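You operate a simulated robot arm through the tools that you are given. There is no shell and no other tool. Be economical: measure what you need, move in short steps, check, and stop when the job is done.

The job below is to be done with a simulated robot arm. You get a single attempt, and the scene is never put back.

JOB
Take the scoop from the top of the filling bench and leave it on top of the orange box.

Only the result counts: the job must be done as asked and must still hold three seconds after the hand-in. Knocking over, shifting, dropping, spilling or breaking anything else fails it.

ROBOT AND FRAMES
A 6-joint arm with a two-finger parallel gripper, fixed in place. Base frame: the origin is at the foot of the arm, x ahead of it, y to its left, z up; the work surface is at about z = 860. Lengths are in mm, angles in degrees, forces in N, time in s.
With the tool pointing down near the work surface it reaches from about 240 to 640 mm from the base axis. Its first joint turns from -66.0 to 66.0 degrees. Payload 2.7 kg.
The tool frame sits at the grasp point between the pads (the TCP): z along the fingers, y along the line on which they close. The tips reach 23 mm beyond it. Largest opening 94 mm; finger width 38, thickness 10; the body of the gripper, 54 by 96 mm, starts 39 mm behind the TCP.
Orientation is that of the tool frame in the base frame, as a unit quaternion [x, y, z, w]. With the fingers straight down and closing along the base's y, the tool's x points along the base's -x, its y along +y and its z along -z.

CONTROLS
- The arm moves only by the tool nudge_tool. Its argument "commands" is a list of rows, each an object of numbers (a shift or turn left out is 0, a gripper value left out holds the last): "dx", "dy", "dz": the shift along the tool's x, y, z in mm; "wx", "wy", "wz": the turn, a rotation vector about the tool's x, y, z in degrees; "jaw": the opening, from 0 (shut) to 1 (fully open). In form: [{"dx": .., "dy": .., "dz": .., "wx": .., "wy": .., "wz": .., "jaw": ..}, ...]. A call has 1 to 20 rows; each row shifts and turns the commanded pose from where the row before left it, along the tool's axes as they then stand. A row lasts 0.2 s, in which the tool goes at most 50 mm and 8.6 degrees; a call with a longer step from one row to the next is refused whole, and so is a gripper value outside its range. A pose out of reach is approached as far as the arm can. The call stops where the force on the tool passes 40 N (or 10 N more than at its start, if that is more) or the arm is blocked; 0.2 s more then pass. Each finger travels about 45 mm/s and halts on what it meets, pressing with about 29 N; the grip force reading is that of the motor and also rises with nothing between the fingers. The clock runs only during rows and for 0.2 s after the last one: add rows that do not move to give the fingers time. It gives the time, the measured TCP pose, the force on the tool (base axes), the opening and the grip force at its end, in the units of the frame above (readings bear some noise).
- Cameras (640 x 400 px; columns grow to the right, rows downward): "scene" is fixed at [79.7, -438, 1418.8]; the picture's right is [0.75, -0.66, 0.00], its down [-0.36, -0.40, -0.84] and it looks along [0.56, 0.63, -0.54] (base axes); focal length 320 px, centre (320, 200). "wrist" rides on the gripper at [86, 16, -74] in the tool frame; the picture's right is [-0.18, 0.98, 0.00], its down [-0.58, -0.11, -0.81] and it looks along [-0.79, -0.15, 0.59] (tool axes); focal length 243 px, centre (320, 200). There is no depth. A picture from a camera that has moved, and an enlarged one, comes with that camera's place and axes in the base frame and with its lens. The place of the scene camera against the robot may be out by one fixed shift of up to 18 mm in any direction.
- get_image(camera): a new picture of that camera. No time passes.
- enlarge(camera, box): a new picture of the part [left, top, right, bottom] of that camera's present view, enlarged. No time passes.
- close_job(): hands the job in; it is judged then, once.

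Go step by step. Nothing tells you positions but the pictures and the camera data: compare them with the known pose of the tool, close in by small moves and look again before you grip or let go. The budget is 90 turns and 46 pictures, counting those below and the enlarged ones. Unless the task says otherwise, let go and move clear before handing in, and close with one line.

The tools are called after "Emit:" as name(argument=value, ...) on one line, values as JSON. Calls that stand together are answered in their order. nudge_tool: Moves the arm, as the interface text tells. Its arguments: {"type":"object","properties":{"commands":{"type":"array"}},"required":["commands"]} The other tools are called the same way: get_image (camera) takes a picture; enlarge (camera, box) takes an enlarged picture of a part of a camera's view; close_job () hands the job in.

At the start:

```text
time_s: 0.0
ee_pos: [365.4, -111.7, 1216.2]
tool_rot: [0.001, 1.0, 0.0, 0.0]
contact_force: [0.4, 0.5, -0.1]
width: 94.2
finger_force: 0.1
```

scene: 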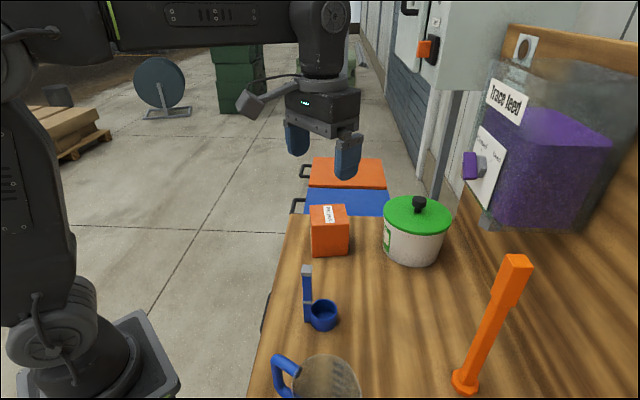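
wrist: 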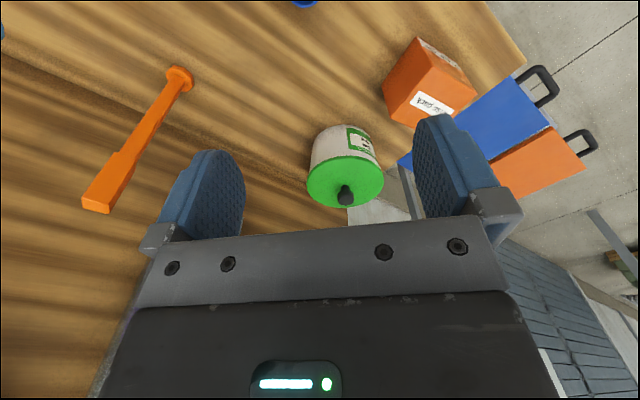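

I see a blue scoop near the bench edge, with the orange box behind it. I'll enlarge both to measure them.

Emit:
enlarge(camera="scene", box=[260, 190, 420, 350])

Emit:
enlarge(camera="scene", box=[280, 250, 360, 340])

```text
2.50 times, centred on (340, 270) of scene
camera zoom: at [79.7, -438.0, 1418.8], right [0.75, -0.66, 0.0], down [-0.36, -0.4, -0.84], along [0.56, 0.63, -0.54], focal length 801 px, centre (270, 25)
```

zoom: 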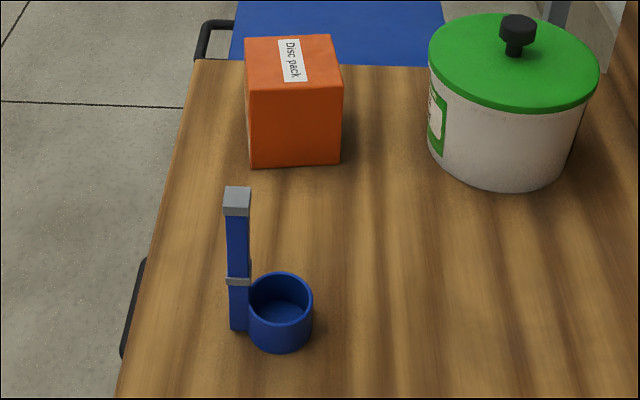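

```text
4.44 times, centred on (320, 295) of scene
camera zoom: at [79.7, -438.0, 1418.8], right [0.75, -0.66, 0.0], down [-0.36, -0.4, -0.84], along [0.56, 0.63, -0.54], focal length 1424 px, centre (320, -222)
```

zoom: 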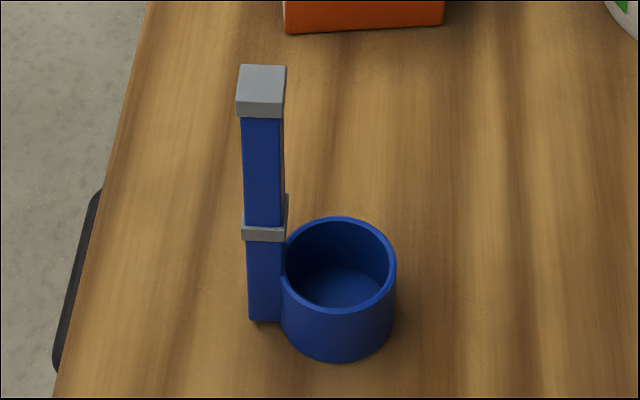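

The scoop appears to stand upright: cup centre near (364,-129), vertical handle near (336,-112), with its top at about z 1006. The box top is centred near (533,39) at z≈956. I'll back off so the wrist camera can see the scoop.

Emit:
nudge_tool(commands=[{"dx": 32}, {"dx": 32}, {"dx": 32}, {"dx": 20}])

Emit:
get_image(camera="wrist")

```text
time_s: 1.0
ee_pos: [251.6, -112.9, 1214.8]
tool_rot: [0.0, 1.0, 0.0, 0.0]
contact_force: [-0.3, -0.1, -0.7]
width: 94.1
finger_force: 0.1
```

```text
41 pictures are left
camera wrist: at [164.6, -94.4, 1290.4], right [0.18, 0.98, 0.0], down [0.58, -0.11, 0.81], along [0.79, -0.15, -0.59], focal length 243 px, centre (320, 200)
```

wrist: 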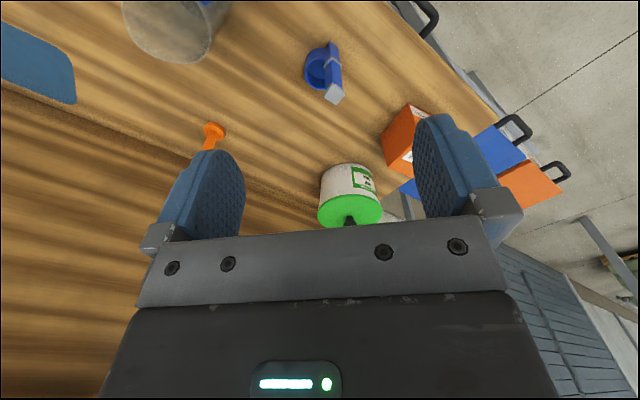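

Emit:
enlarge(camera="wrist", box=[290, 30, 370, 110])

Emit:
enlarge(camera="wrist", box=[360, 80, 460, 180])

```text
5.00 times, centred on (330, 70) of wrist
camera zoom: at [164.6, -94.4, 1290.4], right [0.18, 0.98, 0.0], down [0.58, -0.11, 0.81], along [0.79, -0.15, -0.59], focal length 1213 px, centre (270, 850)
```

zoom: 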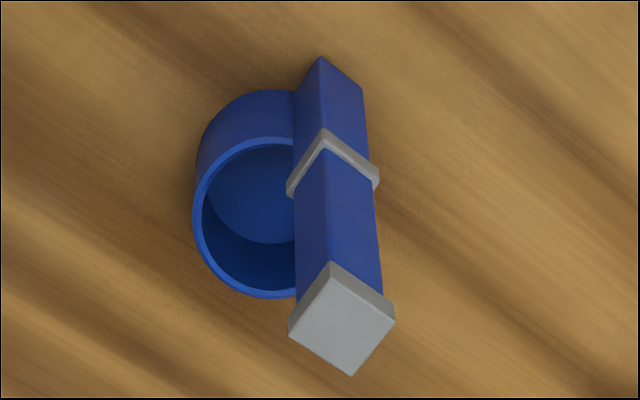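

```text
4.00 times, centred on (410, 130) of wrist
camera zoom: at [164.6, -94.4, 1290.4], right [0.18, 0.98, 0.0], down [0.58, -0.11, 0.81], along [0.79, -0.15, -0.59], focal length 970 px, centre (-40, 480)
```

zoom: 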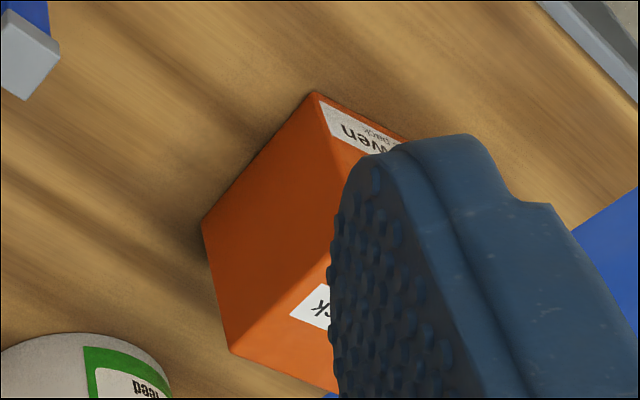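

The handle is a vertical square post turned 45°, with a grey cap about 18 mm wide. The cup lies toward (+x,-y). I'll yaw 45° so the jaws close along the handle-to-cup line, and move above the handle.

Emit:
nudge_tool(commands=[{"wz": -7.5}, {"wz": -7.5}, {"wz": -7.5}, {"wz": -7.5}, {"wz": -7.5}, {"wz": -7.5}, {"dx": -20, "dy": -18, "dz": 30}, {"dx": -20, "dy": -18, "dz": 30}, {"dx": -20, "dy": -18, "dz": 30}, {}])

Emit:
get_image(camera="wrist")

Emit:
get_image(camera="scene")

```text
time_s: 3.2
ee_pos: [331.7, -104.7, 1125.1]
tool_rot: [-0.383, 0.924, 0.0, 0.001]
contact_force: [-0.1, 0.1, 0.8]
width: 94.1
finger_force: 0.0
```

```text
38 pictures are left
camera wrist: at [259.1, -154.4, 1200.6], right [-0.56, 0.83, 0.0], down [0.49, 0.33, 0.81], along [0.67, 0.45, -0.59], focal length 243 px, centre (320, 200)
```

wrist: 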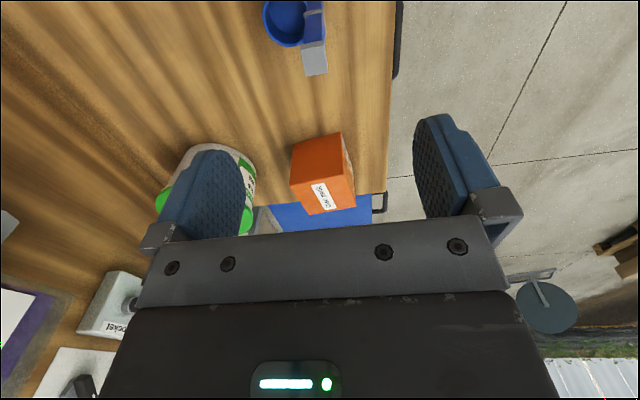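

```text
37 pictures are left
```

scene: 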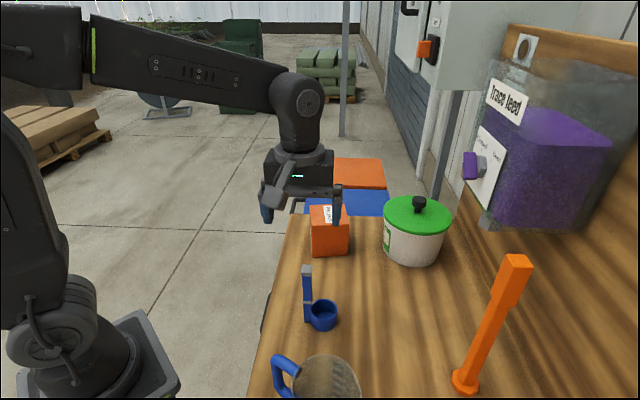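

Emit:
enlarge(camera="wrist", box=[250, 0, 350, 90])

Emit:
enlarge(camera="wrist", box=[270, 120, 380, 230])

```text
4.44 times, centred on (300, 45) of wrist
camera zoom: at [259.1, -154.4, 1200.6], right [-0.56, 0.83, 0.0], down [0.49, 0.33, 0.81], along [0.67, 0.45, -0.59], focal length 1078 px, centre (409, 889)
```

zoom: 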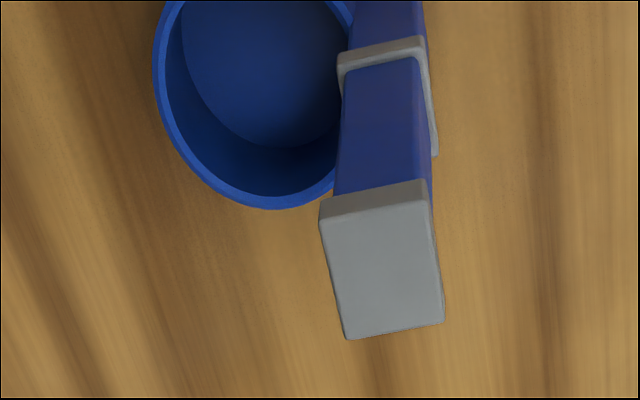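

```text
3.64 times, centred on (325, 175) of wrist
camera zoom: at [259.1, -154.4, 1200.6], right [-0.56, 0.83, 0.0], down [0.49, 0.33, 0.81], along [0.67, 0.45, -0.59], focal length 882 px, centre (302, 291)
```

zoom: 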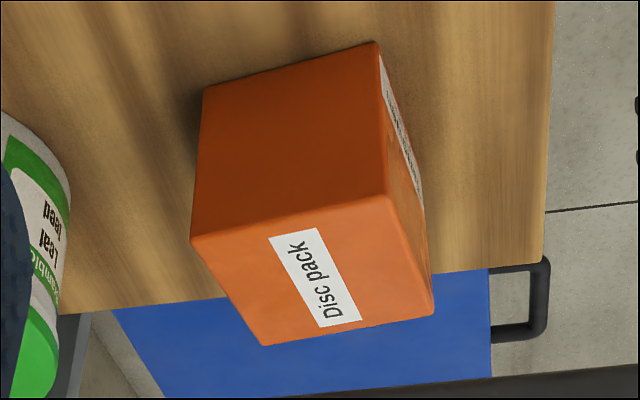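

Triangulating gives a cap centre of (336,-108) with its top at z≈998.5. The box top centre is (523,32) at z≈957. I'll line up and go down to just above the cap.

Emit:
nudge_tool(commands=[{"dx": -0.8, "dy": -5.5, "dz": 20}, {"dz": 35}, {"dz": 35}, {}])

Emit:
get_image(camera="wrist")

Emit:
enlarge(camera="scene", box=[240, 200, 380, 340])

```text
time_s: 4.2
ee_pos: [335.8, -109.2, 1034.8]
tool_rot: [-0.383, 0.924, 0.0, 0.0]
contact_force: [0.1, 0.3, -0.2]
width: 94.0
finger_force: 0.1
```

```text
34 pictures are left
camera wrist: at [263.6, -158.9, 1110.4], right [-0.56, 0.83, 0.0], down [0.49, 0.33, 0.81], along [0.67, 0.45, -0.59], focal length 243 px, centre (320, 200)
```

wrist: 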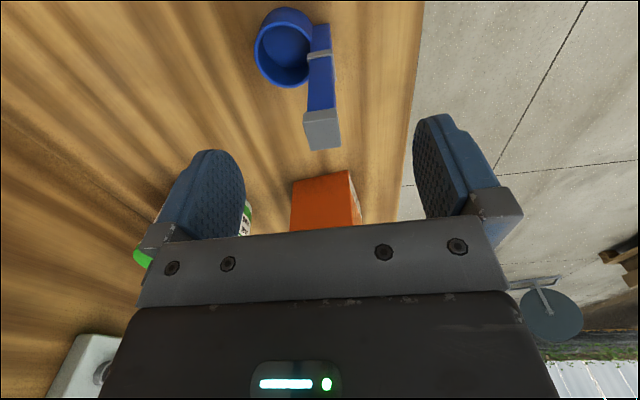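

```text
2.86 times, centred on (310, 270) of scene
camera zoom: at [79.7, -438.0, 1418.8], right [0.75, -0.66, 0.0], down [-0.36, -0.4, -0.84], along [0.56, 0.63, -0.54], focal length 916 px, centre (349, 0)
```

zoom: 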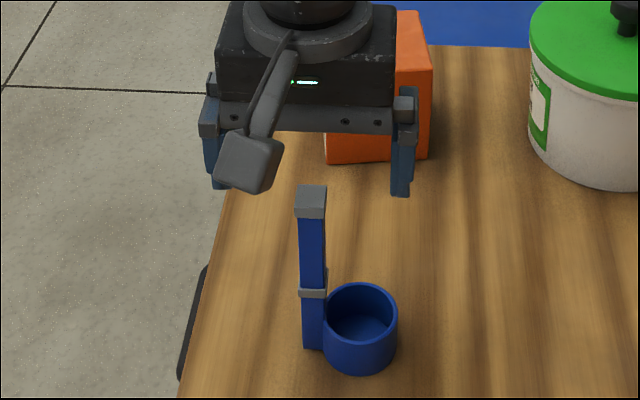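

The cap is centred between the fingers. I'll go down 50 mm and close.

Emit:
nudge_tool(commands=[{"dx": -2, "dz": 25}, {"dz": 25}, {}, {"jaw": 0.1}, {}, {}, {}, {}, {}, {}])

Emit:
get_image(camera="wrist")

```text
time_s: 6.4
ee_pos: [337.2, -108.6, 986.3]
tool_rot: [-0.383, 0.924, 0.0, -0.001]
contact_force: [0.5, -1.0, 0.3]
width: 15.7
finger_force: 28.9
```

```text
32 pictures are left
camera wrist: at [264.2, -157.3, 1061.2], right [-0.56, 0.83, 0.0], down [0.49, 0.33, 0.81], along [0.67, 0.45, -0.59], focal length 243 px, centre (320, 200)
```

wrist: 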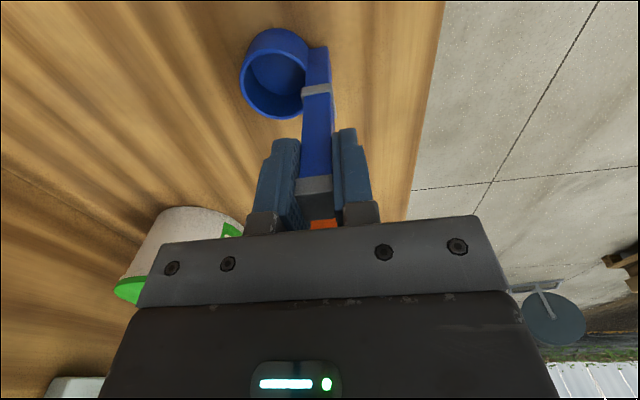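

The grip holds at 15.7 mm with 29 N. I'll lift straight up.

Emit:
nudge_tool(commands=[{"jaw": 0}, {"dz": -10}, {"dz": -20}, {"dz": -25}, {"dz": -25}, {"dz": -25}, {"dz": -20}, {"dz": -10}, {}])

Emit:
get_image(camera="wrist")

Emit:
get_image(camera="scene")

```text
time_s: 8.4
ee_pos: [337.6, -109.8, 1122.5]
tool_rot: [-0.382, 0.924, 0.0, 0.001]
contact_force: [0.4, 0.3, -0.8]
width: 15.3
finger_force: 29.0
```

```text
31 pictures are left
camera wrist: at [264.2, -158.6, 1197.7], right [-0.56, 0.83, 0.0], down [0.49, 0.33, 0.81], along [0.67, 0.45, -0.59], focal length 243 px, centre (320, 200)
```

wrist: 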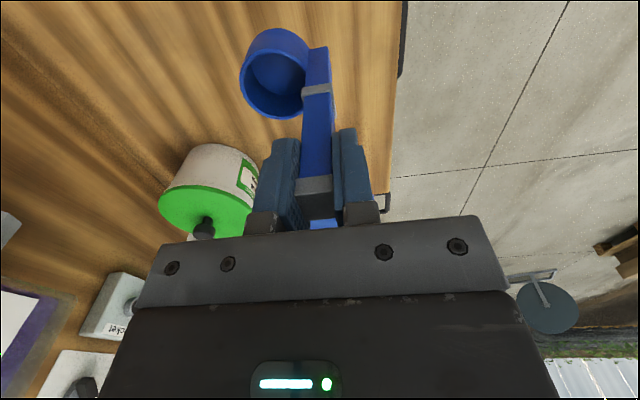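

```text
30 pictures are left
```

scene: 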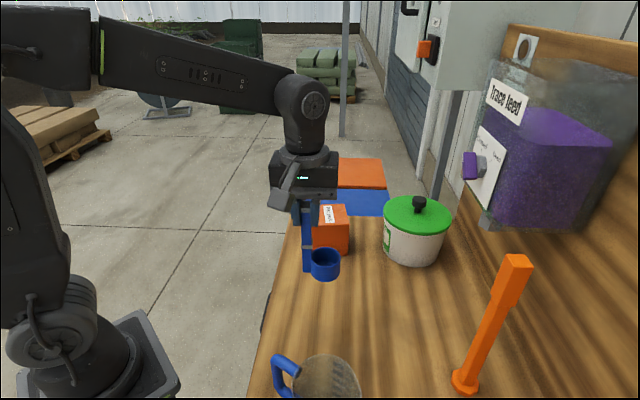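

The scoop is held upright with its base at z≈996. I'll carry it over the box, keeping the same height.

Emit:
nudge_tool(commands=[{"dx": -12}, {"dx": -20}, {"dx": -25}, {"dx": -25}, {"dx": -25}, {"dx": -25}, {"dx": -25}, {"dx": -25, "dy": -4.6}, {"dx": -25}, {"dx": -15}, {"dx": -9}, {}, {}])

Emit:
get_image(camera="wrist")

Emit:
enlarge(camera="scene", box=[270, 130, 400, 270])

```text
time_s: 11.2
ee_pos: [502.5, 52.8, 1121.6]
tool_rot: [-0.384, 0.923, 0.0, 0.0]
contact_force: [-0.5, 0.0, -0.1]
width: 16.0
finger_force: 29.4
```

```text
29 pictures are left
camera wrist: at [430.2, 3.3, 1195.9], right [-0.56, 0.83, 0.0], down [0.49, 0.33, 0.81], along [0.67, 0.45, -0.59], focal length 243 px, centre (320, 200)
```

wrist: 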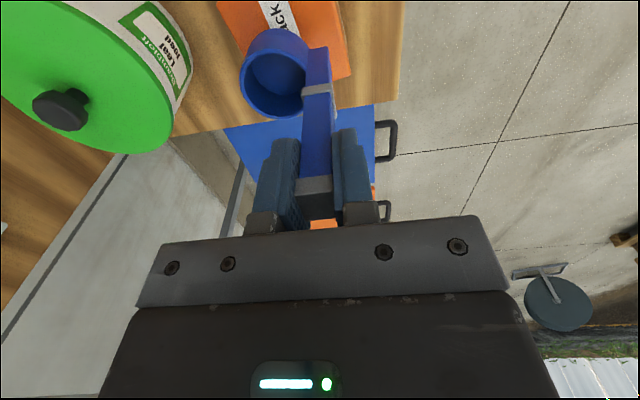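

```text
2.86 times, centred on (335, 200) of scene
camera zoom: at [79.8, -438.0, 1418.8], right [0.75, -0.66, 0.0], down [-0.36, -0.4, -0.84], along [0.56, 0.63, -0.54], focal length 916 px, centre (277, 200)
```

zoom: 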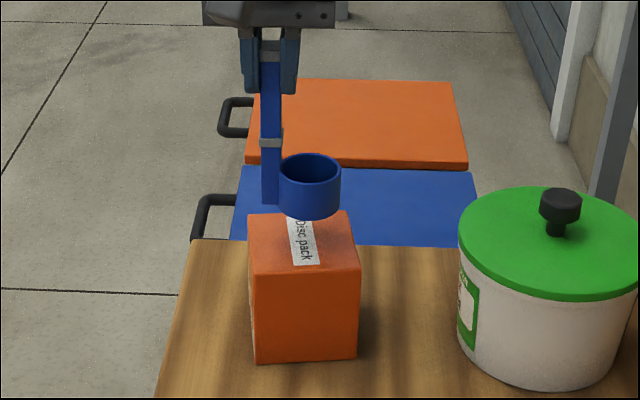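

The scoop's footprint will land centred on the box top. I'll lower most of the way and check.

Emit:
nudge_tool(commands=[{"dz": 10}, {"dz": 10}, {"dz": 8}, {"dz": 4}, {}])

Emit:
enlarge(camera="scene", box=[290, 180, 370, 260])

Emit:
get_image(camera="wrist")

```text
time_s: 12.4
ee_pos: [504.1, 52.0, 1089.8]
tool_rot: [-0.383, 0.924, 0.0, 0.0]
contact_force: [-0.4, -0.7, -0.4]
width: 15.8
finger_force: 28.8
```

```text
5.00 times, centred on (330, 220) of scene
camera zoom: at [79.7, -438.0, 1418.8], right [0.75, -0.66, 0.0], down [-0.36, -0.4, -0.84], along [0.56, 0.63, -0.54], focal length 1602 px, centre (270, 100)
```

zoom: 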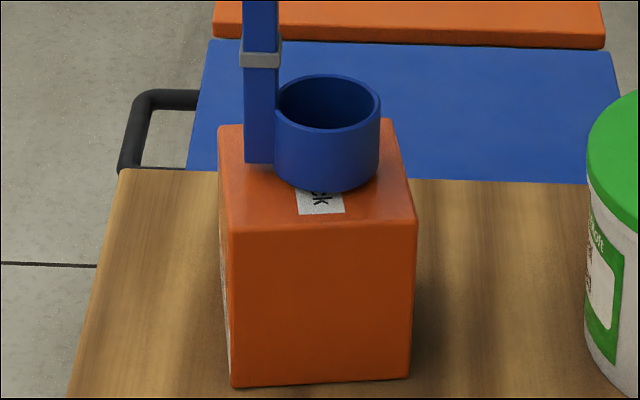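

```text
26 pictures are left
camera wrist: at [430.3, 2.7, 1164.4], right [-0.56, 0.83, 0.0], down [0.49, 0.33, 0.81], along [0.67, 0.45, -0.59], focal length 243 px, centre (320, 200)
```

wrist: 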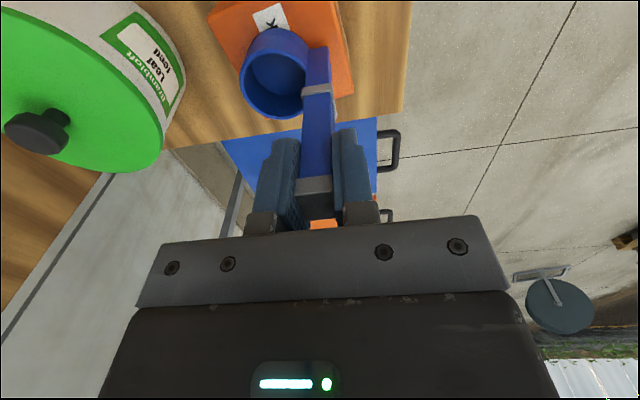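

Everything is well centred with about 6 mm left. I'll lower in 1 mm steps until the force rises.

Emit:
nudge_tool(commands=[{"dz": 1}, {"dz": 1}, {"dz": 1}, {"dz": 1}, {}])

Emit:
nudge_tool(commands=[{"dz": 0.7}, {}])

Emit:
nudge_tool(commands=[{"dz": 0.7}, {}])

Emit:
enlarge(camera="scene", box=[290, 180, 370, 260])

```text
time_s: 13.6
ee_pos: [502.2, 51.4, 1085.9]
tool_rot: [-0.382, 0.924, -0.001, 0.001]
contact_force: [-1.7, 0.1, 6.7]
width: 15.6
finger_force: 28.9
```

```text
time_s: 14.2
ee_pos: [502.8, 51.0, 1086.1]
tool_rot: [-0.383, 0.924, -0.001, 0.001]
contact_force: [-4.2, 0.1, 16.9]
width: 15.5
finger_force: 28.5
```

```text
time_s: 14.8
ee_pos: [504.1, 50.8, 1085.7]
tool_rot: [-0.383, 0.924, -0.001, 0.003]
contact_force: [-3.1, 4.8, 24.1]
width: 15.6
finger_force: 28.8
```

```text
5.00 times, centred on (330, 220) of scene
camera zoom: at [79.3, -437.9, 1418.9], right [0.75, -0.66, 0.0], down [-0.36, -0.4, -0.84], along [0.56, 0.63, -0.54], focal length 1602 px, centre (270, 100)
```

zoom: 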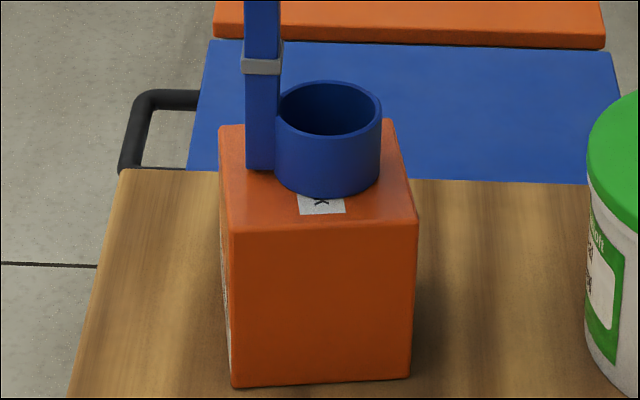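

The scoop is now resting on the box. I'll relieve the press, then open the jaws slowly.

Emit:
nudge_tool(commands=[{"dz": -0.8}, {"dz": -0.8}, {}])

Emit:
nudge_tool(commands=[{"jaw": 0.2}, {}, {"jaw": 0.4}, {}, {"jaw": 0.7}, {}, {"jaw": 1.0}, {}, {}, {}])

Emit:
get_image(camera="wrist")

Emit:
enlarge(camera="scene", box=[270, 130, 400, 270])

```text
time_s: 15.6
ee_pos: [502.6, 51.7, 1085.5]
tool_rot: [-0.383, 0.924, 0.0, 0.001]
contact_force: [4.5, 2.5, 14.6]
width: 15.7
finger_force: 28.7
```

```text
time_s: 17.8
ee_pos: [502.3, 51.4, 1086.8]
tool_rot: [-0.383, 0.924, -0.001, 0.0]
contact_force: [-0.1, 0.2, 0.6]
width: 94.1
finger_force: 0.1
```

```text
24 pictures are left
camera wrist: at [430.0, 2.5, 1160.3], right [-0.56, 0.83, 0.0], down [0.49, 0.33, 0.81], along [0.67, 0.45, -0.59], focal length 243 px, centre (320, 200)
```

wrist: 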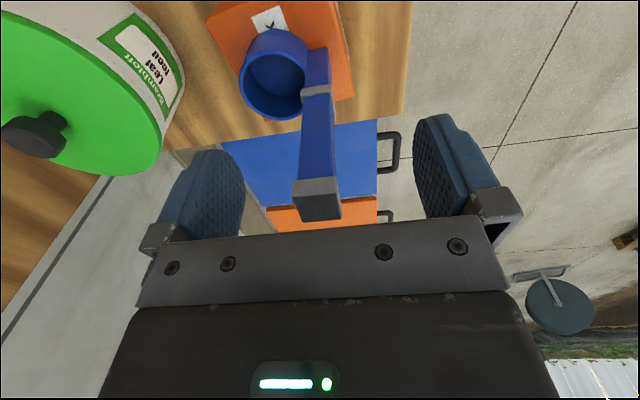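

```text
2.86 times, centred on (335, 200) of scene
camera zoom: at [79.7, -438.0, 1418.8], right [0.75, -0.66, 0.0], down [-0.36, -0.4, -0.84], along [0.56, 0.63, -0.54], focal length 916 px, centre (277, 200)
```

zoom: 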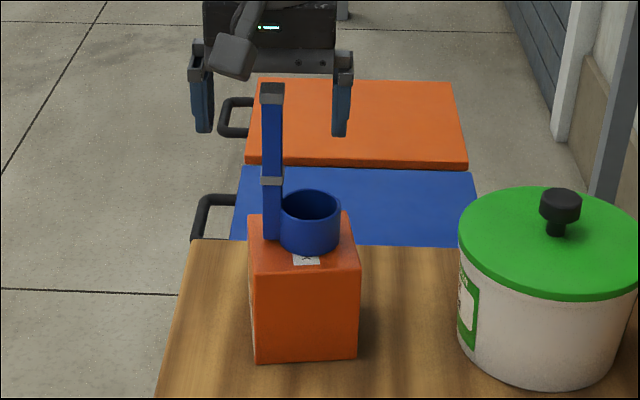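

The scoop stands free and upright on the box. I'll raise the gripper straight up to clear it.

Emit:
nudge_tool(commands=[{"dz": -15}, {"dz": -25}, {"dz": -30}, {"dz": -20}, {}, {}, {}])

Emit:
enlarge(camera="scene", box=[270, 130, 400, 270])

```text
time_s: 19.4
ee_pos: [502.4, 51.6, 1175.1]
tool_rot: [-0.382, 0.924, 0.0, 0.001]
contact_force: [-0.1, -0.5, -0.8]
width: 93.9
finger_force: 0.0
```

```text
2.86 times, centred on (335, 200) of scene
camera zoom: at [79.7, -438.0, 1418.8], right [0.75, -0.66, 0.0], down [-0.36, -0.4, -0.84], along [0.56, 0.63, -0.54], focal length 916 px, centre (277, 200)
```

zoom: 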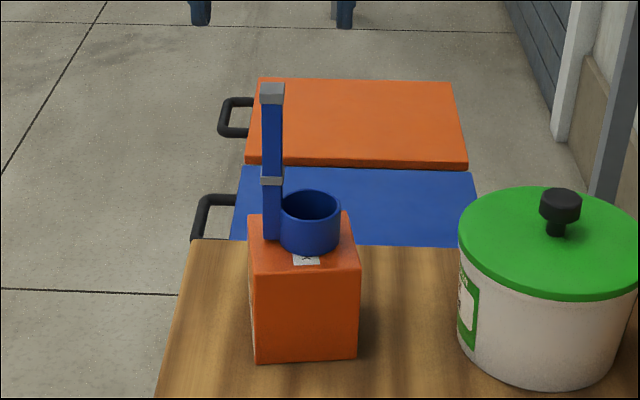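

The scoop is steady on the orange box and the gripper is clear, so I'm handing in.

Emit:
close_job()

```text
The job is handed in.
```

The scoop is standing upright on top of the orange box on the bench (the "Disc pack"). The gripper is clear, and nothing else was moved as far as the pictures show.
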